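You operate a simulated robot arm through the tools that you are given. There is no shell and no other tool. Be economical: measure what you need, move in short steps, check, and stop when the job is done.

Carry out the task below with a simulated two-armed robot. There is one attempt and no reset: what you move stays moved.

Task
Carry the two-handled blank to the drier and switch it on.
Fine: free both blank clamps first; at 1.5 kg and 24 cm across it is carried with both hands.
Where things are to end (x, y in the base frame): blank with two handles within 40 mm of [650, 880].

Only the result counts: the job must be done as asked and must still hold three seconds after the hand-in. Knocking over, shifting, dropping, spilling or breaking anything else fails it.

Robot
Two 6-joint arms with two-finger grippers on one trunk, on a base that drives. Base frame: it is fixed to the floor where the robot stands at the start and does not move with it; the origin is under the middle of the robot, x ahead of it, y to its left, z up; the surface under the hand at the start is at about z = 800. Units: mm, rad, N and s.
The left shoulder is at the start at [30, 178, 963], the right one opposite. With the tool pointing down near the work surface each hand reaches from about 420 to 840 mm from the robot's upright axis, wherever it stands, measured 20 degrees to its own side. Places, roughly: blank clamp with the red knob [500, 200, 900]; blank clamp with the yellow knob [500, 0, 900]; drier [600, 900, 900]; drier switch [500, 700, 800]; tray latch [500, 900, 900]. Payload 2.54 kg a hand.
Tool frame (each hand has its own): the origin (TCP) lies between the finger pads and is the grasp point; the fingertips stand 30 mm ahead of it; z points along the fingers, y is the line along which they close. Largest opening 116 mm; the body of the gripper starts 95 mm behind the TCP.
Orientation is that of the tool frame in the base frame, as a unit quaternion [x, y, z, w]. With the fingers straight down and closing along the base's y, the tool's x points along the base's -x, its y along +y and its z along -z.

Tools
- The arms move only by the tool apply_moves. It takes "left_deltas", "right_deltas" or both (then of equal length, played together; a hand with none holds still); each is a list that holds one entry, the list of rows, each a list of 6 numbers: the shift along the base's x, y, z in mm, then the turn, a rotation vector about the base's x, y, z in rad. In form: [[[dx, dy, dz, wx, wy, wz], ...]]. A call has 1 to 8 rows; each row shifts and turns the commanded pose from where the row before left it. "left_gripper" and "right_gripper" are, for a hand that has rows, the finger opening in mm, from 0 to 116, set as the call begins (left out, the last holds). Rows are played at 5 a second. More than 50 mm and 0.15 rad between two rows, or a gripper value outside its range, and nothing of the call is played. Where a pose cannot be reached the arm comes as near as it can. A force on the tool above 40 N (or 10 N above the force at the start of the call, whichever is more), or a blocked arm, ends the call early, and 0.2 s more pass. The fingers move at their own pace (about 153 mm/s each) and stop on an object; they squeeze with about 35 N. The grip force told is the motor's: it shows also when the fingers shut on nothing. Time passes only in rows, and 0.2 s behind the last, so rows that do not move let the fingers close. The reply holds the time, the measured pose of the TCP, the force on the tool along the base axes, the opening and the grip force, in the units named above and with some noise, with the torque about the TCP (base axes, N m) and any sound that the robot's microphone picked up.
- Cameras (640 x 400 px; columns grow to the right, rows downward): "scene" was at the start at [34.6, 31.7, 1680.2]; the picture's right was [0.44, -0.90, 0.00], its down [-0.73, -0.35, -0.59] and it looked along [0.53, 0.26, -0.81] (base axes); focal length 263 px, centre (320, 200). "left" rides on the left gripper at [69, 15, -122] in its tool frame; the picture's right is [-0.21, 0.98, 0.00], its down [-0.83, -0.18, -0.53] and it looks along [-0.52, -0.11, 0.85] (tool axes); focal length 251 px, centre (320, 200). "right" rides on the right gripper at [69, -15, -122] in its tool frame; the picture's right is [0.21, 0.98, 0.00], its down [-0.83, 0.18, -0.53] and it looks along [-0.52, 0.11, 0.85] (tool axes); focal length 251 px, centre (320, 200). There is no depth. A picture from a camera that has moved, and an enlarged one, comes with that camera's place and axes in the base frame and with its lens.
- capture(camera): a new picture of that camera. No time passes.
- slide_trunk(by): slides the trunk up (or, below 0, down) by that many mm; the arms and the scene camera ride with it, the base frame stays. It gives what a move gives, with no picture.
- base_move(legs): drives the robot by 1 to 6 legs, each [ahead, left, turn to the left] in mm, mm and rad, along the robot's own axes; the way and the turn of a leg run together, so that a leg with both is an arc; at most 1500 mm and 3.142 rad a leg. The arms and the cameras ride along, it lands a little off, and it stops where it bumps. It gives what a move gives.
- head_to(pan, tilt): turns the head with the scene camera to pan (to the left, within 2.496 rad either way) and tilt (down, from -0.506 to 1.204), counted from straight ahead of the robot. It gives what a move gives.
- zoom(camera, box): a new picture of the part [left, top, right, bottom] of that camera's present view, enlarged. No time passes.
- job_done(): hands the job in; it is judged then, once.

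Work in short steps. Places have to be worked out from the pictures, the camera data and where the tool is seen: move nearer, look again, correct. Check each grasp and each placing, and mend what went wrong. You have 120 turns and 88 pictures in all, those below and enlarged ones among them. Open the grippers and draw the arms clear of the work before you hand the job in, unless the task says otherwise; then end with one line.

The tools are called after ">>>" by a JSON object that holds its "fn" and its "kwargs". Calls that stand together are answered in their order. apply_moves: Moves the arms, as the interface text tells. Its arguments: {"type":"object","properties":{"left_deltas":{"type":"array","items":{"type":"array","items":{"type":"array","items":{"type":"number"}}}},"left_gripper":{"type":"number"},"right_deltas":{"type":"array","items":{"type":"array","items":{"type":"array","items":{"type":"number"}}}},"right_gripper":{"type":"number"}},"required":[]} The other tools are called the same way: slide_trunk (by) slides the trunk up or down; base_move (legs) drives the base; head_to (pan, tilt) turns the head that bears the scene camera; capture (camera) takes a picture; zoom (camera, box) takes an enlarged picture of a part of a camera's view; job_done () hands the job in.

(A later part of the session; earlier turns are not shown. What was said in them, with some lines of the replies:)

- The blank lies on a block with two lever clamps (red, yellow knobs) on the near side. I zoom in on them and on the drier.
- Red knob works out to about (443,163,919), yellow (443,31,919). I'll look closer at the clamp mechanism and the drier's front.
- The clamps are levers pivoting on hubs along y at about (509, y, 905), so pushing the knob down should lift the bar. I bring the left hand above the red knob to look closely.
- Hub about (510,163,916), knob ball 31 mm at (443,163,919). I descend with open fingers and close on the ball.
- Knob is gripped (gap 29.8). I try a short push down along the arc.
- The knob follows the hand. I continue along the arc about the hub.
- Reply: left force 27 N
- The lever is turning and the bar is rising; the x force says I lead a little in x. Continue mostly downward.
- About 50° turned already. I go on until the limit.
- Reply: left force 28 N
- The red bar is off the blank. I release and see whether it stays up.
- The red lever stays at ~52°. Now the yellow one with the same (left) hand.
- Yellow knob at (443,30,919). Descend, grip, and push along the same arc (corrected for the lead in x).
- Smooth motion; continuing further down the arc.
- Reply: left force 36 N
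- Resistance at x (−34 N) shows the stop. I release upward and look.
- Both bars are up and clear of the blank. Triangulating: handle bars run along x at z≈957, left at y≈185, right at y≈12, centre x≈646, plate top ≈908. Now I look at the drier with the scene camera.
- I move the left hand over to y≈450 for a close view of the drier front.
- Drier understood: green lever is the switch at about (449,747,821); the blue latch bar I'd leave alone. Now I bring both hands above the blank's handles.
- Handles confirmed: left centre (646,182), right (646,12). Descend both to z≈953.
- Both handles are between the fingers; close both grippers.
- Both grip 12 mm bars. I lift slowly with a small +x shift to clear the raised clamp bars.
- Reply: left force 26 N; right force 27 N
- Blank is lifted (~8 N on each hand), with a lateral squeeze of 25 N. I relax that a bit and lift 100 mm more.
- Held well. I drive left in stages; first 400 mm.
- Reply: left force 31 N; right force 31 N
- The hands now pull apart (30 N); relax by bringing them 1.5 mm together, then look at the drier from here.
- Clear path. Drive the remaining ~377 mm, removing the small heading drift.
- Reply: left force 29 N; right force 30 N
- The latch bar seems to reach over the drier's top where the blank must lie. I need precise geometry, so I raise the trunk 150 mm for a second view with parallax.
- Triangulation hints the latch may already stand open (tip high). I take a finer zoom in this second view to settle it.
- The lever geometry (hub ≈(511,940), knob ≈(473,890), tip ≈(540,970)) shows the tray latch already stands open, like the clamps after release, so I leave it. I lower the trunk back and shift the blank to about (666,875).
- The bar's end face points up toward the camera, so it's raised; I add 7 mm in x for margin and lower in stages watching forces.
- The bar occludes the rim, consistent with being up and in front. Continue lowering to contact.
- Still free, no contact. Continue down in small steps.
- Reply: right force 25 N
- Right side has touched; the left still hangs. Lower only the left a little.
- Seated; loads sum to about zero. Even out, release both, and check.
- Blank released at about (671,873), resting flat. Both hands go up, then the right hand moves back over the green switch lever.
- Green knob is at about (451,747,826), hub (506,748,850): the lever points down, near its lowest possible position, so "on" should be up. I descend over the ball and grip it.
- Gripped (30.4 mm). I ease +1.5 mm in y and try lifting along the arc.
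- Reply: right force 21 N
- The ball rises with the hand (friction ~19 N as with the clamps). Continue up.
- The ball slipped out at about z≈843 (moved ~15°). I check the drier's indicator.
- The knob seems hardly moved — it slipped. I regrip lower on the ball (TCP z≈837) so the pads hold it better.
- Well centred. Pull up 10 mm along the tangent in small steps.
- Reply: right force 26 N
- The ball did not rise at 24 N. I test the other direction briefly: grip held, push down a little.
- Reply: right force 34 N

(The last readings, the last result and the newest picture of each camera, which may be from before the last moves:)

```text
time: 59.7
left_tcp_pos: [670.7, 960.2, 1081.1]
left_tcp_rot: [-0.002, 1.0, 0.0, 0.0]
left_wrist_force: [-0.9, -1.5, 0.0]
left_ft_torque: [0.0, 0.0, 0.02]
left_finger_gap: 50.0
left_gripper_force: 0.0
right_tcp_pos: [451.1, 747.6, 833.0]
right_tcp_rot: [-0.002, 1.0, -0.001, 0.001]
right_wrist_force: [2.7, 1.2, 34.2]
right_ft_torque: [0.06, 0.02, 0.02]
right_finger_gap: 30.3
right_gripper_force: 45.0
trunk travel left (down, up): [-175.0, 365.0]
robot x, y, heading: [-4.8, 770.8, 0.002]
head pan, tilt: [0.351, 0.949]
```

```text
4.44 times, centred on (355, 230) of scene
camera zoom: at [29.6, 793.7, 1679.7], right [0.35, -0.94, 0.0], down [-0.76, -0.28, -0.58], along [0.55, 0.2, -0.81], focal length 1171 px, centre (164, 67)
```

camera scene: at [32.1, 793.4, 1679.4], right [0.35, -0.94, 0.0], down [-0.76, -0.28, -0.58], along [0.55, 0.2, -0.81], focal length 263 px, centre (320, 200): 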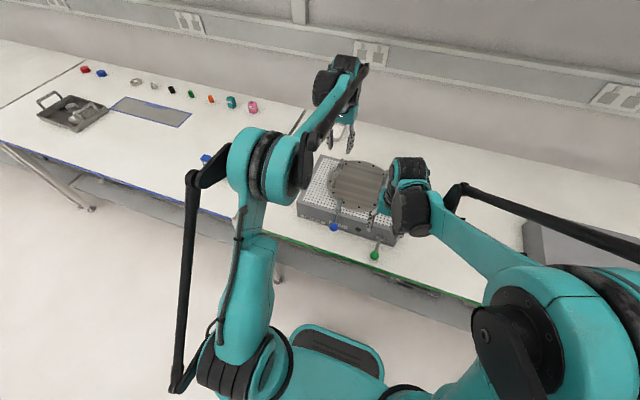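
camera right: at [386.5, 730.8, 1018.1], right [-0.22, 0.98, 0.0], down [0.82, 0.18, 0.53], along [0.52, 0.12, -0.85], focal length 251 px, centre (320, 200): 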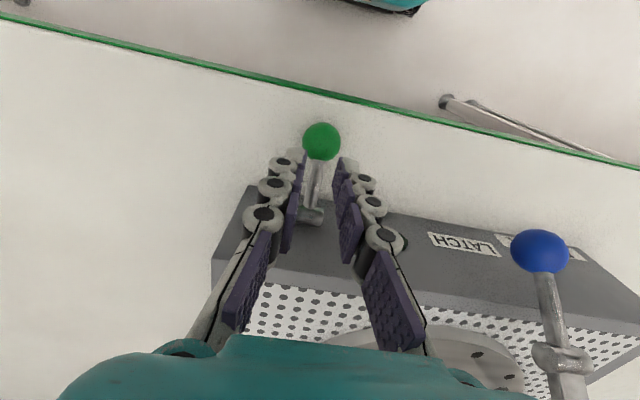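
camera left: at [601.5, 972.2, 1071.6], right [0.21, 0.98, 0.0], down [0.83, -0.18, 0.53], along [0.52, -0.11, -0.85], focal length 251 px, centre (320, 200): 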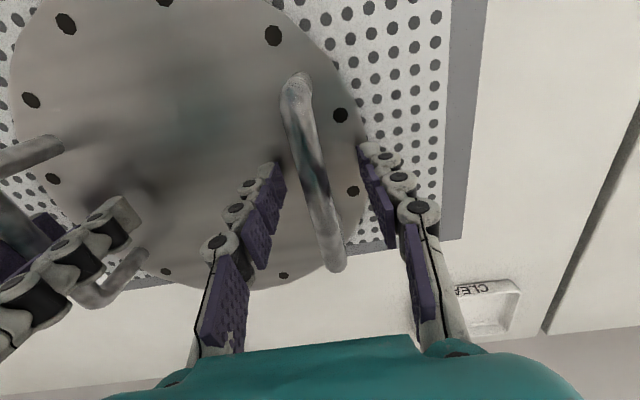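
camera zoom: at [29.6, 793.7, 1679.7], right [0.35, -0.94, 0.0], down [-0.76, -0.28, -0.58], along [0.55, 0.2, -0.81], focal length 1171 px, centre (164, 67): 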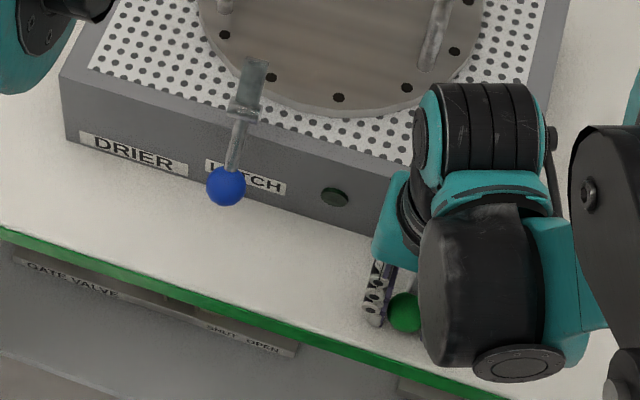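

Going up is firmly resisted and the table blocks going down, so the switch seems locked. The tray latch stands open (hub≈(511,907,942), knob≈(472,905,892)) — most likely an interlock: the tray must be latched before switching on. I release the switch and bring the left hand above the latch knob.

>>> {"fn": "apply_moves", "kwargs": {"right_deltas": [[[0, 0, 3, 0, 0, 0], [0, 0, 0, 0, 0, 0], [0, 0, 40, 0, 0, 0], [0, -10, 45, 0, 0, 0], [0, -40, 30, 0, 0, 0], [0, -30, 30, 0, 0, 0]]], "right_gripper": 70}}

>>> {"fn": "apply_moves", "kwargs": {"left_deltas": [[[-40, -11, 0, 0, 0, 0], [-40, -11, 0, 0, 0, 0], [-40, -11, 0, 0, 0, 0], [-40, -11, 0, 0, 0, 0], [-39, -10, 0, 0, 0, 0], [0, 0, -40, 0, 0, 0], [0, 0, -30, 0, 0, 0], [0, 0, 0, 0, 0, 0]]], "left_gripper": 70}}

>>> {"fn": "capture", "kwargs": {"camera": "left"}}

```text
time: 61.1
left_tcp_pos: [671.5, 960.9, 1081.2]
left_tcp_rot: [-0.002, 1.0, 0.0, 0.0]
left_wrist_force: [0.4, -0.8, 0.3]
left_ft_torque: [0.0, -0.03, 0.02]
left_finger_gap: 49.8
left_gripper_force: 0.1
right_tcp_pos: [448.7, 663.5, 980.2]
right_tcp_rot: [-0.002, 1.0, 0.0, 0.0]
right_wrist_force: [0.2, -1.0, 0.7]
right_ft_torque: [-0.01, -0.01, -0.03]
right_finger_gap: 69.9
right_gripper_force: 0.1
trunk travel left (down, up): [-175.0, 365.0]
robot x, y, heading: [-5.0, 770.3, -0.003]
head pan, tilt: [0.351, 0.949]
```

```text
time: 62.9
left_tcp_pos: [471.2, 905.4, 1005.4]
left_tcp_rot: [-0.002, 1.0, 0.0, -0.001]
left_wrist_force: [0.2, -0.1, 0.2]
left_ft_torque: [-0.01, 0.01, 0.01]
left_finger_gap: 69.9
left_gripper_force: 0.2
right_tcp_pos: [448.4, 664.2, 979.8]
right_tcp_rot: [-0.001, 1.0, 0.0, -0.001]
right_wrist_force: [0.2, -0.1, 0.2]
right_ft_torque: [-0.01, 0.06, 0.0]
right_finger_gap: 70.0
right_gripper_force: 0.1
trunk travel left (down, up): [-175.0, 365.0]
robot x, y, heading: [-7.0, 770.0, 0.002]
head pan, tilt: [0.351, 0.949]
```

```text
29 pictures are left
camera left: at [402.3, 918.7, 1127.0], right [0.21, 0.98, 0.0], down [0.83, -0.18, 0.53], along [0.52, -0.11, -0.85], focal length 251 px, centre (320, 200)
```

left: 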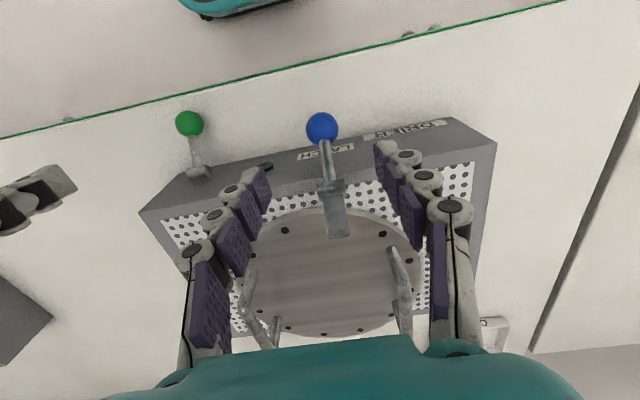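

Consistent with the open latch: knob (469,906,892). Descend and grip it.

>>> {"fn": "apply_moves", "kwargs": {"left_deltas": [[[0, 0, -40, 0, 0, 0], [-1, 0, -40, 0, 0, 0], [-1, 0, -23, 0, 0, 0], [0, 0, 0, 0, 0, 0]]], "left_gripper": 70}}

>>> {"fn": "apply_moves", "kwargs": {"left_deltas": [[[0, 0, 0, 0, 0, 0], [0, 0, 0, 0, 0, 0]]], "left_gripper": 0}}

>>> {"fn": "zoom", "kwargs": {"camera": "left", "box": [220, 110, 420, 310]}}

```text
time: 63.9
left_tcp_pos: [472.5, 906.2, 906.7]
left_tcp_rot: [-0.001, 1.0, 0.0, 0.0]
left_wrist_force: [-0.5, 0.2, -0.1]
left_ft_torque: [-0.01, -0.04, 0.02]
left_finger_gap: 69.9
left_gripper_force: 0.0
right_tcp_pos: [448.8, 664.3, 979.4]
right_tcp_rot: [-0.002, 1.0, 0.0, 0.0]
right_wrist_force: [0.6, 1.0, -0.2]
right_ft_torque: [0.0, -0.01, -0.05]
right_finger_gap: 69.8
right_gripper_force: 0.1
trunk travel left (down, up): [-175.0, 365.0]
robot x, y, heading: [-3.0, 772.4, 0.01]
head pan, tilt: [0.351, 0.949]
```

```text
time: 64.5
left_tcp_pos: [473.2, 906.7, 907.8]
left_tcp_rot: [-0.002, 1.0, 0.0, 0.0]
left_wrist_force: [0.9, 7.2, -0.3]
left_ft_torque: [0.25, 0.04, 0.05]
left_finger_gap: 30.4
left_gripper_force: 45.6
right_tcp_pos: [448.9, 665.2, 979.8]
right_tcp_rot: [-0.003, 1.0, -0.001, 0.0]
right_wrist_force: [0.2, -0.1, -0.2]
right_ft_torque: [-0.01, 0.02, -0.01]
right_finger_gap: 70.0
right_gripper_force: 0.0
trunk travel left (down, up): [-175.0, 365.0]
robot x, y, heading: [-4.2, 769.9, 0.007]
head pan, tilt: [0.351, 0.949]
```

```text
2.00 times, centred on (320, 210) of left
camera zoom: at [402.7, 920.4, 1027.3], right [0.21, 0.98, 0.0], down [0.83, -0.18, 0.53], along [0.52, -0.11, -0.85], focal length 503 px, centre (320, 180)
```

zoom: 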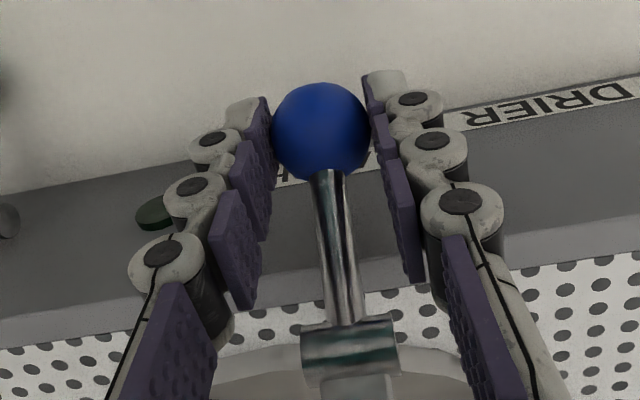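

Gripped. Turn it up a little along its arc as a test.

>>> {"fn": "apply_moves", "kwargs": {"left_deltas": [[[-3, 0, 3, 0, 0, 0], [-3, 0, 3, 0, 0, 0], [-3, 0, 4, 0, 0, 0]]]}}

>>> {"fn": "zoom", "kwargs": {"camera": "left", "box": [220, 110, 420, 310]}}

```text
time: 65.3
left_tcp_pos: [463.6, 907.1, 916.3]
left_tcp_rot: [-0.002, 1.0, 0.0, -0.001]
left_wrist_force: [5.7, 10.5, -21.0]
left_ft_torque: [0.22, 1.04, 0.01]
left_finger_gap: 30.6
left_gripper_force: 45.2
right_tcp_pos: [449.7, 665.0, 977.6]
right_tcp_rot: [-0.002, 1.0, -0.001, 0.0]
right_wrist_force: [0.4, -0.4, 0.1]
right_ft_torque: [-0.01, -0.01, -0.01]
right_finger_gap: 69.7
right_gripper_force: 0.0
trunk travel left (down, up): [-175.0, 365.0]
robot x, y, heading: [-3.5, 767.4, 0.004]
head pan, tilt: [0.351, 0.949]
```

```text
2.00 times, centred on (320, 210) of left
camera zoom: at [394.0, 920.6, 1037.0], right [0.21, 0.98, 0.0], down [0.83, -0.18, 0.53], along [0.52, -0.11, -0.85], focal length 503 px, centre (320, 180)
```

zoom: 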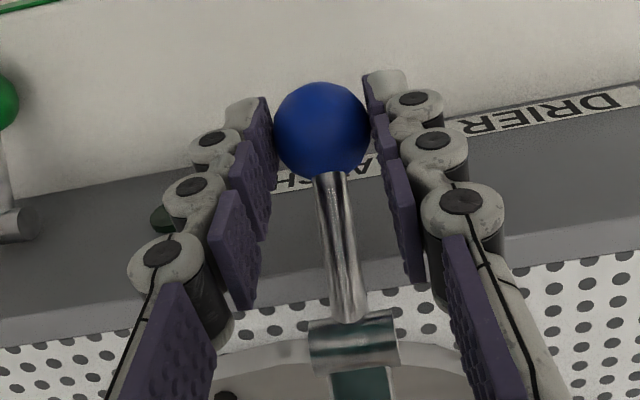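

The latch turns freely with the hand. Continue up to horizontal.

>>> {"fn": "apply_moves", "kwargs": {"left_deltas": [[[-3, 0, 5, 0, 0, 0], [-3, 0, 5, 0, 0, 0], [-2, 0, 5, 0, 0, 0], [-2, 0, 6, 0, 0, 0], [-1, 0, 6, 0, 0, 0]]]}}

>>> {"fn": "zoom", "kwargs": {"camera": "left", "box": [220, 110, 420, 310]}}

```text
time: 66.5
left_tcp_pos: [449.7, 906.7, 943.7]
left_tcp_rot: [-0.002, 1.0, 0.001, 0.0]
left_wrist_force: [-2.9, 26.1, -7.3]
left_ft_torque: [0.59, 0.4, 0.11]
left_finger_gap: 30.1
left_gripper_force: 45.0
right_tcp_pos: [448.7, 666.0, 979.5]
right_tcp_rot: [-0.001, 1.0, -0.002, -0.001]
right_wrist_force: [0.9, -0.7, 0.0]
right_ft_torque: [-0.03, 0.0, 0.0]
right_finger_gap: 69.9
right_gripper_force: 0.0
trunk travel left (down, up): [-175.0, 365.0]
robot x, y, heading: [-8.0, 772.4, 0.004]
head pan, tilt: [0.351, 0.949]
```

```text
2.00 times, centred on (320, 210) of left
camera zoom: at [379.7, 920.4, 1065.0], right [0.21, 0.98, 0.0], down [0.83, -0.18, 0.53], along [0.52, -0.11, -0.85], focal length 503 px, centre (320, 180)
```

zoom: 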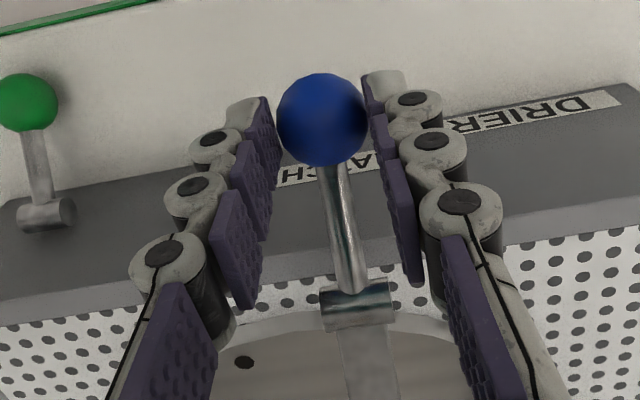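

Ball ~z 926 now. Continue the last ~15°.

>>> {"fn": "apply_moves", "kwargs": {"left_deltas": [[[-1, 1.5, 4, 0, 0, 0], [0, 0, 4, 0, 0, 0], [0, 0, 4, 0, 0, 0]]]}}

>>> {"fn": "zoom", "kwargs": {"camera": "left", "box": [220, 110, 420, 310]}}

```text
time: 67.3
left_tcp_pos: [449.1, 903.9, 956.7]
left_tcp_rot: [-0.001, 1.0, -0.001, 0.0]
left_wrist_force: [0.3, 0.1, -0.2]
left_ft_torque: [0.0, 0.0, -0.02]
left_finger_gap: 0.0
left_gripper_force: 28.9
right_tcp_pos: [449.4, 664.0, 980.1]
right_tcp_rot: [-0.002, 1.0, 0.0, 0.0]
right_wrist_force: [-0.3, -0.8, -0.1]
right_ft_torque: [-0.04, -0.03, 0.0]
right_finger_gap: 69.9
right_gripper_force: 0.0
trunk travel left (down, up): [-175.0, 365.0]
robot x, y, heading: [-3.5, 763.9, 0.002]
head pan, tilt: [0.351, 0.949]
```

```text
2.00 times, centred on (320, 210) of left
camera zoom: at [379.2, 918.8, 1077.8], right [0.21, 0.98, 0.0], down [0.83, -0.18, 0.53], along [0.52, -0.11, -0.85], focal length 503 px, centre (320, 180)
```

zoom: 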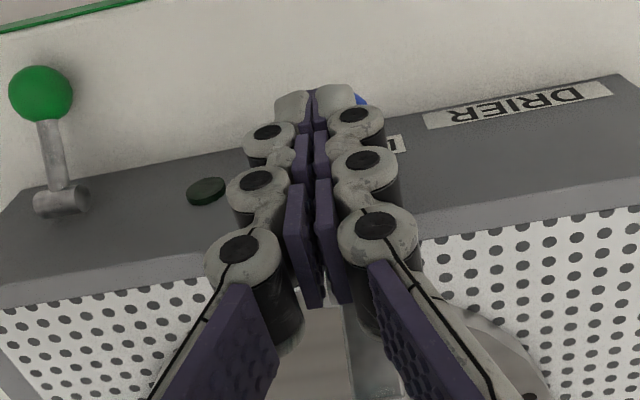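

It slipped off the ball (grip was low or the stop reached). Open, rise, and look.

>>> {"fn": "apply_moves", "kwargs": {"left_deltas": [[[0, 0, 30, 0, 0, 0], [0, 3, 30, 0, 0, 0], [0, 0, 0, 0, 0, 0]]], "left_gripper": 70}}

>>> {"fn": "capture", "kwargs": {"camera": "left"}}

>>> {"fn": "zoom", "kwargs": {"camera": "right", "box": [440, 130, 640, 310]}}

```text
time: 68.1
left_tcp_pos: [449.5, 905.9, 1017.9]
left_tcp_rot: [-0.002, 1.0, 0.0, 0.0]
left_wrist_force: [-0.1, 0.1, 0.0]
left_ft_torque: [0.0, 0.0, -0.02]
left_finger_gap: 70.0
left_gripper_force: 0.0
right_tcp_pos: [448.8, 664.7, 978.7]
right_tcp_rot: [-0.002, 1.0, 0.0, 0.001]
right_wrist_force: [0.8, -0.3, 0.1]
right_ft_torque: [0.03, 0.01, 0.0]
right_finger_gap: 69.9
right_gripper_force: 0.0
trunk travel left (down, up): [-175.0, 365.0]
robot x, y, heading: [-2.6, 767.2, 0.002]
head pan, tilt: [0.351, 0.949]
```

```text
24 pictures are left
camera left: at [380.6, 919.6, 1137.5], right [0.21, 0.98, 0.0], down [0.83, -0.18, 0.53], along [0.52, -0.11, -0.85], focal length 251 px, centre (320, 200)
```

left: 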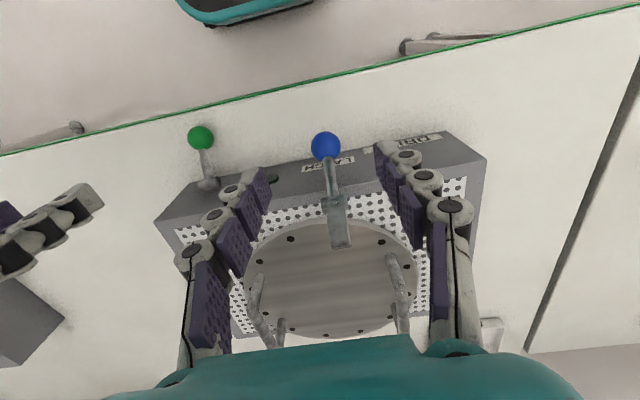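

```text
2.22 times, centred on (540, 220) of right
camera zoom: at [380.9, 649.9, 1101.8], right [-0.22, 0.98, 0.0], down [0.83, 0.18, 0.53], along [0.52, 0.12, -0.85], focal length 559 px, centre (-169, 156)
```

zoom: 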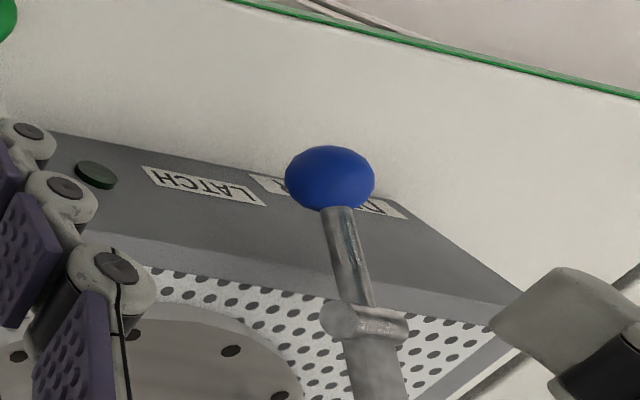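

The latch sprang back to open: these levers are over-centre (bistable), and my non-rotating grip both slips and resists via pad torque. Better: turn the hand together with the lever. I prepare the right hand over the switch, tilted −0.5 rad about y.

>>> {"fn": "apply_moves", "kwargs": {"right_deltas": [[[0, 40, 0, 0, 0, 0], [-2, 43, 0, 0, -0.1, 0], [-1, 0, 0, 0, -0.13, 0], [0, 0, -20, 0, -0.13, 0], [0, 0, -20, 0, -0.14, 0], [0, 0, -20, 0, 0, 0], [0, 0, 0, 0, 0, 0]]], "right_gripper": 64}}

>>> {"fn": "capture", "kwargs": {"camera": "right"}}

```text
time: 69.7
left_tcp_pos: [449.3, 905.0, 1016.8]
left_tcp_rot: [-0.002, 1.0, 0.0, 0.001]
left_wrist_force: [-0.2, -0.5, -1.2]
left_ft_torque: [-0.02, -0.01, -0.01]
left_finger_gap: 70.1
left_gripper_force: 0.1
right_tcp_pos: [447.2, 750.1, 921.5]
right_tcp_rot: [-0.001, 0.969, 0.0, 0.248]
right_wrist_force: [0.3, 0.2, -0.4]
right_ft_torque: [-0.01, -0.03, 0.0]
right_finger_gap: 64.1
right_gripper_force: 0.0
trunk travel left (down, up): [-175.0, 365.0]
robot x, y, heading: [-4.1, 769.9, 0.0]
head pan, tilt: [0.351, 0.949]
```

```text
22 pictures are left
camera right: at [329.2, 735.3, 994.8], right [-0.19, 0.98, -0.11], down [0.47, 0.18, 0.86], along [0.86, 0.12, -0.49], focal length 251 px, centre (320, 200)
```

right: 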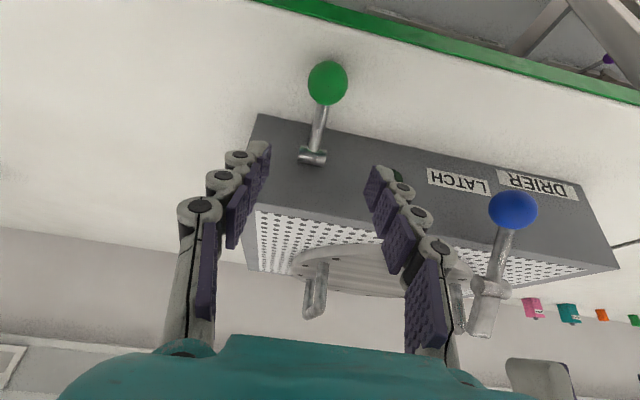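

View confirms ball ≈(451,748,823), hub ≈(506,748,850). Descend to TCP (446,748,835) and grip.

>>> {"fn": "apply_moves", "kwargs": {"right_deltas": [[[0, -1, -30, 0, 0, 0], [-1, -1, -30, 0, 0, 0], [0, 0, -20, 0, 0, 0], [0, 0, -6, 0, 0, 0], [0, 0, 0, 0, 0, 0]]]}}

>>> {"fn": "apply_moves", "kwargs": {"right_deltas": [[[0, 0, 0, 0, 0, 0], [0, 0, 0, 0, 0, 0]]], "right_gripper": 0}}

>>> {"fn": "capture", "kwargs": {"camera": "right"}}

```text
time: 70.9
left_tcp_pos: [450.3, 905.0, 1016.1]
left_tcp_rot: [-0.001, 1.0, 0.0, 0.0]
left_wrist_force: [0.2, -1.0, -0.6]
left_ft_torque: [-0.01, 0.0, 0.02]
left_finger_gap: 70.0
left_gripper_force: 0.0
right_tcp_pos: [476.9, 762.2, 884.7]
right_tcp_rot: [-0.001, 0.969, -0.002, 0.246]
right_wrist_force: [0.4, 0.3, 0.5]
right_ft_torque: [0.0, -0.04, 0.04]
right_finger_gap: 64.1
right_gripper_force: 0.0
right hand out of reach, approached as far as the arm can: row 1, 2, 3, 4
trunk travel left (down, up): [-175.0, 365.0]
robot x, y, heading: [-7.1, 764.9, 0.009]
head pan, tilt: [0.351, 0.949]
```

```text
time: 71.5
left_tcp_pos: [450.1, 906.2, 1016.2]
left_tcp_rot: [-0.001, 1.0, 0.0, 0.001]
left_wrist_force: [0.4, 0.5, 0.4]
left_ft_torque: [-0.04, -0.01, -0.02]
left_finger_gap: 70.3
left_gripper_force: 0.1
right_tcp_pos: [477.0, 762.2, 884.6]
right_tcp_rot: [-0.001, 0.969, -0.001, 0.246]
right_wrist_force: [0.8, 0.2, 0.8]
right_ft_torque: [0.01, -0.03, 0.01]
right_finger_gap: 0.0
right_gripper_force: 28.9
trunk travel left (down, up): [-175.0, 365.0]
robot x, y, heading: [-4.4, 772.1, 0.006]
head pan, tilt: [0.351, 0.949]
```

```text
21 pictures are left
camera right: at [359.3, 748.0, 959.7], right [-0.19, 0.98, -0.11], down [0.47, 0.19, 0.86], along [0.86, 0.12, -0.49], focal length 251 px, centre (320, 200)
```

right: 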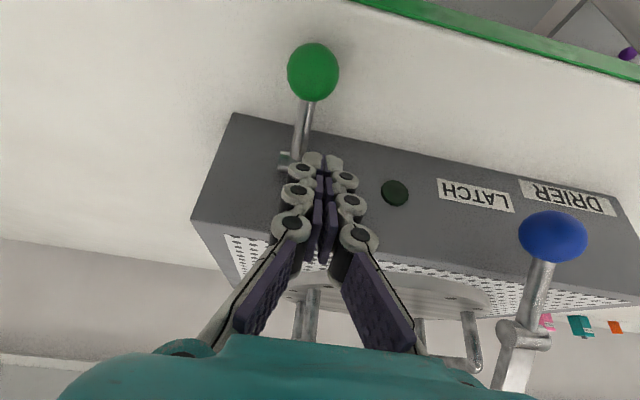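

The tilted hand is out of reach this close. I raise both hands and drive back 120 mm and left 150 mm for a better arm posture.

>>> {"fn": "apply_moves", "kwargs": {"left_deltas": [[[0, 0, 40, 0, 0, 0], [0, 0, 40, 0, 0, 0], [0, 0, 0, 0, 0, 0]]], "right_deltas": [[[0, 0, 45, 0, 0, 0], [0, 0, 45, 0, 0, 0], [0, 0, 40, 0, 0, 0]]], "right_gripper": 64}}

>>> {"fn": "base_move", "kwargs": {"legs": [[-120, 0, 0], [0, 150, 0]]}}

```text
time: 72.3
left_tcp_pos: [449.2, 908.0, 1099.4]
left_tcp_rot: [-0.002, 1.0, -0.001, 0.0]
left_wrist_force: [0.6, 1.0, -0.1]
left_ft_torque: [0.03, -0.02, 0.0]
left_finger_gap: 70.2
left_gripper_force: 0.2
right_tcp_pos: [476.5, 766.6, 1015.5]
right_tcp_rot: [-0.001, 0.969, -0.001, 0.248]
right_wrist_force: [0.1, -0.5, -0.3]
right_ft_torque: [0.03, -0.03, 0.01]
right_finger_gap: 64.0
right_gripper_force: 0.1
trunk travel left (down, up): [-175.0, 365.0]
robot x, y, heading: [-1.3, 769.0, 0.001]
head pan, tilt: [0.351, 0.949]
```

```text
time: 74.5
left_tcp_pos: [322.9, 1056.2, 1098.3]
left_tcp_rot: [-0.006, 1.0, -0.002, -0.001]
left_wrist_force: [-0.7, 0.9, 0.6]
left_ft_torque: [-0.04, -0.04, -0.03]
left_finger_gap: 69.8
left_gripper_force: 0.0
right_tcp_pos: [351.5, 915.6, 1013.1]
right_tcp_rot: [-0.004, 0.969, -0.001, 0.248]
right_wrist_force: [-0.2, 0.5, -0.1]
right_ft_torque: [-0.05, 0.0, -0.04]
right_finger_gap: 64.3
right_gripper_force: 0.2
trunk travel left (down, up): [-175.0, 365.0]
robot x, y, heading: [-132.8, 912.5, 0.009]
head pan, tilt: [0.351, 0.949]
```

Now bring the right hand over the green knob again.

>>> {"fn": "apply_moves", "kwargs": {"right_deltas": [[[0, -46, 0, 0, 0, 0], [10, -45, 0, 0, 0, 0], [25, -41, 0, 0, 0, 0], [35, -35, 0, 0, 0, 0], [24, -1, -35, 0, 0, 0], [0, 0, -45, 0, 0, 0], [0, 0, -35, 0, 0, 0], [0, 0, 0, 0, 0, 0]]], "right_gripper": 64}}

>>> {"fn": "capture", "kwargs": {"camera": "right"}}

```text
time: 76.3
left_tcp_pos: [322.4, 1054.2, 1097.7]
left_tcp_rot: [-0.005, 1.0, 0.0, -0.001]
left_wrist_force: [-1.2, -0.5, -0.2]
left_ft_torque: [0.0, -0.05, 0.04]
left_finger_gap: 70.0
left_gripper_force: 0.0
right_tcp_pos: [444.0, 747.0, 900.7]
right_tcp_rot: [-0.005, 0.969, 0.0, 0.248]
right_wrist_force: [0.7, -0.1, 0.5]
right_ft_torque: [-0.01, -0.03, -0.01]
right_finger_gap: 63.8
right_gripper_force: 0.0
trunk travel left (down, up): [-175.0, 365.0]
robot x, y, heading: [-132.5, 911.1, 0.011]
head pan, tilt: [0.351, 0.949]
```

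```text
20 pictures are left
camera right: at [326.2, 730.3, 974.3], right [-0.2, 0.97, -0.11], down [0.47, 0.19, 0.86], along [0.86, 0.12, -0.49], focal length 251 px, centre (320, 200)
```

right: 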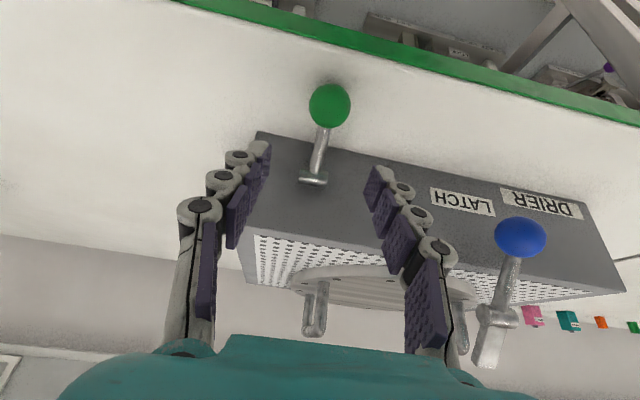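

Aligned: ball ≈(451,747,824). Descend 65 mm and grip.

>>> {"fn": "apply_moves", "kwargs": {"right_deltas": [[[1, 0, -30, 0, 0, 0], [1, 0, -25, 0, 0, 0], [0, 0, -10, 0, 0, 0], [0, 0, 0, 0, 0, 0]]], "right_gripper": 64}}

>>> {"fn": "apply_moves", "kwargs": {"right_deltas": [[[0, 0, 0, 0, 0, 0], [0, 0, 0, 0, 0, 0]]], "right_gripper": 0}}

>>> {"fn": "zoom", "kwargs": {"camera": "right", "box": [220, 110, 420, 310]}}

```text
time: 77.3
left_tcp_pos: [322.5, 1054.5, 1098.2]
left_tcp_rot: [-0.006, 1.0, 0.0, 0.0]
left_wrist_force: [0.4, 0.1, -0.2]
left_ft_torque: [0.01, 0.04, 0.01]
left_finger_gap: 70.0
left_gripper_force: 0.1
right_tcp_pos: [448.1, 747.3, 836.8]
right_tcp_rot: [-0.004, 0.969, -0.001, 0.246]
right_wrist_force: [-0.4, -0.3, 0.1]
right_ft_torque: [0.01, -0.03, -0.01]
right_finger_gap: 64.1
right_gripper_force: 0.1
right hand out of reach, approached as far as the arm can: row 3
trunk travel left (down, up): [-175.0, 365.0]
robot x, y, heading: [-131.8, 912.2, 0.012]
head pan, tilt: [0.351, 0.949]
```

```text
time: 77.9
left_tcp_pos: [321.5, 1055.6, 1098.3]
left_tcp_rot: [-0.005, 1.0, 0.0, 0.0]
left_wrist_force: [-1.0, -0.6, 0.1]
left_ft_torque: [0.01, -0.01, -0.01]
left_finger_gap: 69.8
left_gripper_force: 0.0
right_tcp_pos: [448.1, 747.2, 837.0]
right_tcp_rot: [-0.004, 0.969, -0.001, 0.246]
right_wrist_force: [-0.1, -0.2, -0.5]
right_ft_torque: [0.01, 0.08, -0.01]
right_finger_gap: 30.2
right_gripper_force: 45.3
trunk travel left (down, up): [-175.0, 365.0]
robot x, y, heading: [-129.2, 914.1, 0.009]
head pan, tilt: [0.351, 0.949]
```

```text
2.00 times, centred on (320, 210) of right
camera zoom: at [331.5, 731.1, 912.0], right [-0.2, 0.97, -0.1], down [0.47, 0.19, 0.86], along [0.86, 0.12, -0.49], focal length 503 px, centre (320, 180)
```

zoom: 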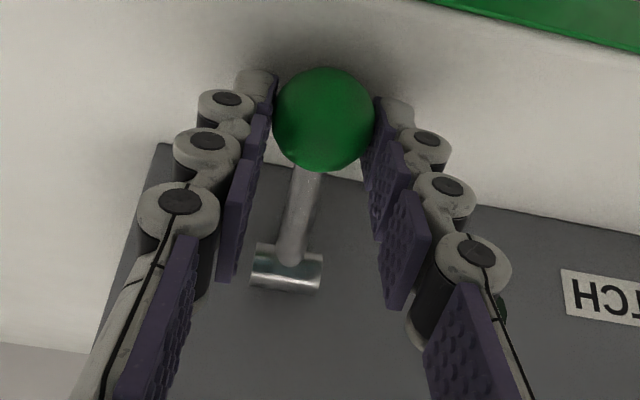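

Solid grip. Now rotate hand and lever together about the hub: first 0.4 rad.

>>> {"fn": "apply_moves", "kwargs": {"right_deltas": [[[-1, 0, 5.9, 0, 0.1, 0], [-0.4, 0, 5.9, 0, 0.1, 0], [0.2, 0, 5.9, 0, 0.1, 0], [0.8, 0, 5.9, 0, 0.1, 0]]]}}

>>> {"fn": "zoom", "kwargs": {"camera": "right", "box": [220, 110, 420, 310]}}

```text
time: 78.9
left_tcp_pos: [323.6, 1056.0, 1098.2]
left_tcp_rot: [-0.005, 1.0, 0.0, 0.001]
left_wrist_force: [0.1, 0.8, -0.2]
left_ft_torque: [-0.02, 0.01, 0.0]
left_finger_gap: 69.8
left_gripper_force: 0.0
right_tcp_pos: [447.7, 748.2, 860.1]
right_tcp_rot: [-0.004, 0.999, 0.001, 0.048]
right_wrist_force: [-14.1, 1.8, -16.5]
right_ft_torque: [-0.01, 0.97, 0.01]
right_finger_gap: 30.3
right_gripper_force: 44.9
trunk travel left (down, up): [-175.0, 365.0]
robot x, y, heading: [-133.1, 915.5, 0.008]
head pan, tilt: [0.351, 0.949]
```

```text
2.00 times, centred on (320, 210) of right
camera zoom: at [369.0, 731.0, 975.4], right [-0.22, 0.97, -0.02], down [0.77, 0.19, 0.61], along [0.6, 0.12, -0.79], focal length 503 px, centre (320, 180)
```

zoom: 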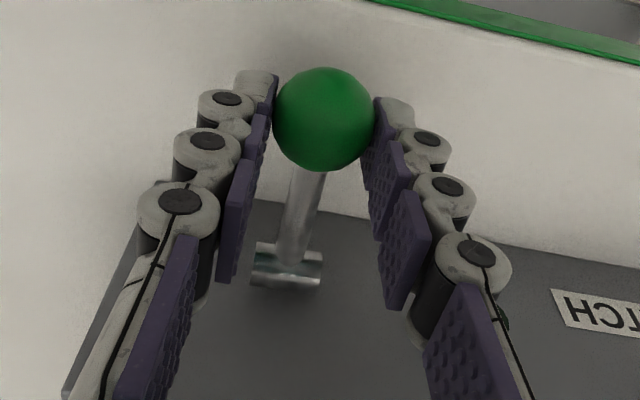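

The lever turned rigidly with the hand, so it is not locked. Continue another 0.4 rad.

>>> {"fn": "apply_moves", "kwargs": {"right_deltas": [[[1.3, 0, 5.8, 0, 0.1, 0], [1.9, 0, 5.6, 0, 0.1, 0], [2.5, 0, 5.4, 0, 0.1, 0], [3, 0, 5.1, 0, 0.1, 0]]]}}

>>> {"fn": "zoom", "kwargs": {"camera": "right", "box": [220, 110, 420, 310]}}

```text
time: 79.9
left_tcp_pos: [321.0, 1055.5, 1098.5]
left_tcp_rot: [-0.005, 1.0, 0.0, 0.002]
left_wrist_force: [-0.4, 0.4, -0.1]
left_ft_torque: [0.02, -0.03, -0.02]
left_finger_gap: 69.9
left_gripper_force: 0.1
right_tcp_pos: [457.3, 746.6, 882.6]
right_tcp_rot: [-0.005, 0.989, 0.002, -0.149]
right_wrist_force: [-21.2, 1.8, -9.0]
right_ft_torque: [0.04, 1.24, 0.03]
right_finger_gap: 30.2
right_gripper_force: 45.2
trunk travel left (down, up): [-175.0, 365.0]
robot x, y, heading: [-133.9, 914.3, 0.012]
head pan, tilt: [0.351, 0.949]
```

```text
2.00 times, centred on (320, 210) of right
camera zoom: at [429.1, 731.0, 1020.6], right [-0.21, 0.97, 0.07], down [0.95, 0.19, 0.27], along [0.25, 0.12, -0.96], focal length 503 px, centre (320, 180)
```

zoom: 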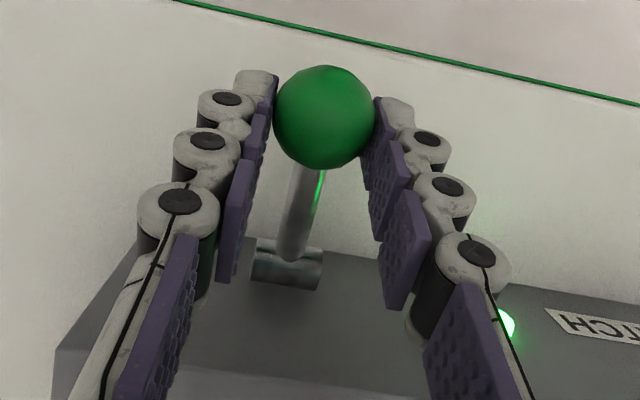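

The indicator glows green: switched on. A small further nudge, then release and check that it stays.

>>> {"fn": "apply_moves", "kwargs": {"right_deltas": [[[1.7, 0, 2.4, 0, 0.05, 0], [1.8, 0, 2.4, 0, 0.05, 0]]]}}

>>> {"fn": "apply_moves", "kwargs": {"right_deltas": [[[0, 0, 0, 0, 0, 0], [0, 0, 0, 0, 0, 0], [0, 0, 0, 0, 0, 0]]], "right_gripper": 70}}

>>> {"fn": "capture", "kwargs": {"camera": "right"}}

```text
time: 80.5
left_tcp_pos: [321.7, 1055.1, 1099.6]
left_tcp_rot: [-0.004, 1.0, 0.0, 0.001]
left_wrist_force: [-0.6, -0.3, 0.2]
left_ft_torque: [0.0, -0.01, -0.04]
left_finger_gap: 70.0
left_gripper_force: 0.2
right_tcp_pos: [460.8, 746.6, 886.9]
right_tcp_rot: [-0.004, 0.98, 0.003, -0.198]
right_wrist_force: [-13.0, 0.8, -1.8]
right_ft_torque: [-0.03, 0.65, 0.0]
right_finger_gap: 30.3
right_gripper_force: 45.2
trunk travel left (down, up): [-175.0, 365.0]
robot x, y, heading: [-128.5, 914.2, 0.01]
head pan, tilt: [0.351, 0.949]
```

```text
time: 81.3
left_tcp_pos: [323.6, 1055.8, 1098.5]
left_tcp_rot: [-0.005, 1.0, 0.0, 0.0]
left_wrist_force: [-0.4, 0.0, 0.8]
left_ft_torque: [-0.01, 0.01, 0.01]
left_finger_gap: 69.8
left_gripper_force: 0.1
right_tcp_pos: [461.8, 745.3, 887.9]
right_tcp_rot: [-0.004, 0.98, 0.002, -0.199]
right_wrist_force: [0.1, -0.8, 0.1]
right_ft_torque: [0.0, -0.01, -0.01]
right_finger_gap: 70.0
right_gripper_force: 0.0
trunk travel left (down, up): [-175.0, 365.0]
robot x, y, heading: [-132.0, 910.9, 0.014]
head pan, tilt: [0.351, 0.949]
```

```text
16 pictures are left
camera right: at [446.6, 731.2, 1026.7], right [-0.21, 0.97, 0.09], down [0.97, 0.19, 0.17], along [0.15, 0.12, -0.98], focal length 251 px, centre (320, 200)
```

right: 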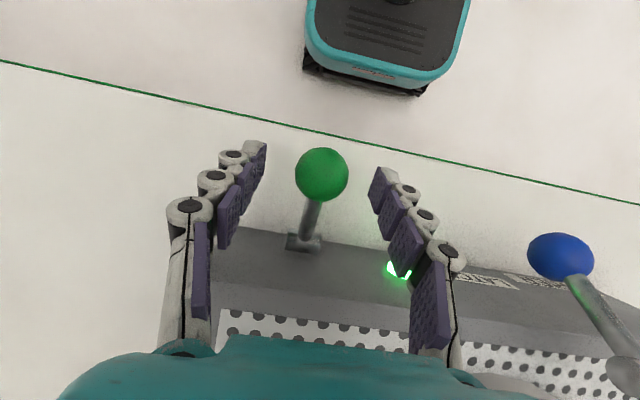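

Switch stays on. Withdraw the right hand straight up, then back, and take a final look.

>>> {"fn": "apply_moves", "kwargs": {"right_deltas": [[[5, 0, 30, 0, 0, 0], [5, 0, 40, 0, 0, 0], [0, 0, 45, 0, -0.1, 0], [0, 0, 45, 0, -0.1, 0], [-40, 0, 20, 0, -0.1, 0], [-40, 0, 0, 0, -0.1, 0], [-30, 0, 0, 0, 0, 0]]]}}

>>> {"fn": "head_to", "kwargs": {"pan": 0.0, "tilt": 0.85}}

>>> {"fn": "capture", "kwargs": {"camera": "scene"}}

```text
time: 82.9
left_tcp_pos: [322.8, 1054.9, 1099.7]
left_tcp_rot: [-0.005, 1.0, 0.0, 0.001]
left_wrist_force: [-0.3, 0.0, 0.4]
left_ft_torque: [0.01, -0.02, 0.0]
left_finger_gap: 70.0
left_gripper_force: 0.1
right_tcp_pos: [361.0, 748.9, 1066.9]
right_tcp_rot: [-0.005, 1.0, 0.001, 0.001]
right_wrist_force: [-0.3, -0.7, 0.0]
right_ft_torque: [-0.01, -0.03, 0.01]
right_finger_gap: 69.8
right_gripper_force: 0.0
trunk travel left (down, up): [-175.0, 365.0]
robot x, y, heading: [-130.7, 916.2, 0.011]
head pan, tilt: [0.351, 0.949]
```

```text
time: 83.7
left_tcp_pos: [322.5, 1054.7, 1097.9]
left_tcp_rot: [-0.005, 1.0, 0.0, 0.0]
left_wrist_force: [0.2, -0.8, 0.5]
left_ft_torque: [0.02, 0.03, 0.01]
left_finger_gap: 69.7
left_gripper_force: 0.1
right_tcp_pos: [361.7, 747.8, 1066.2]
right_tcp_rot: [-0.004, 1.0, 0.001, 0.0]
right_wrist_force: [0.4, 0.5, -0.8]
right_ft_torque: [0.01, -0.03, 0.0]
right_finger_gap: 69.7
right_gripper_force: 0.1
trunk travel left (down, up): [-175.0, 365.0]
robot x, y, heading: [-129.4, 913.3, 0.011]
head pan, tilt: [0.0, 0.85]
```

```text
15 pictures are left
camera scene: at [-84.6, 912.6, 1686.9], right [0.01, -1.0, 0.0], down [-0.75, -0.01, -0.66], along [0.66, 0.01, -0.75], focal length 263 px, centre (320, 200)
```

scene: 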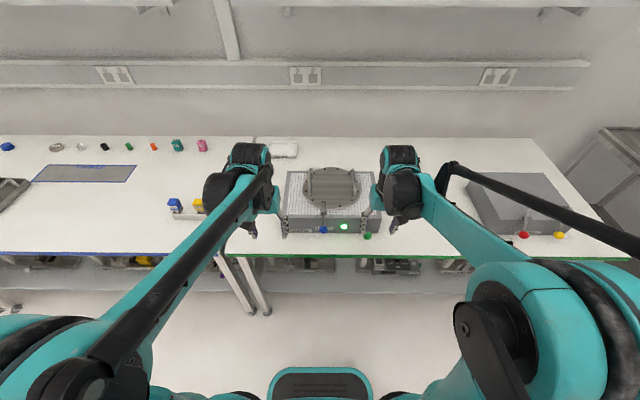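

The blank sits at about (668,874), which is inside the 40 mm limit. The indicator is lit, the latch is as found, and both hands are open and clear.

>>> {"fn": "job_done", "kwargs": {}}

```text
The job is handed in.
```

The blank is on the drier at about (668, 874), roughly 20 mm from the target, and the drier is switched on with its indicator lit. I freed both blank clamps first. I also gripped the tray latch once while working out the switch, and it sprang back to the open position it started in.
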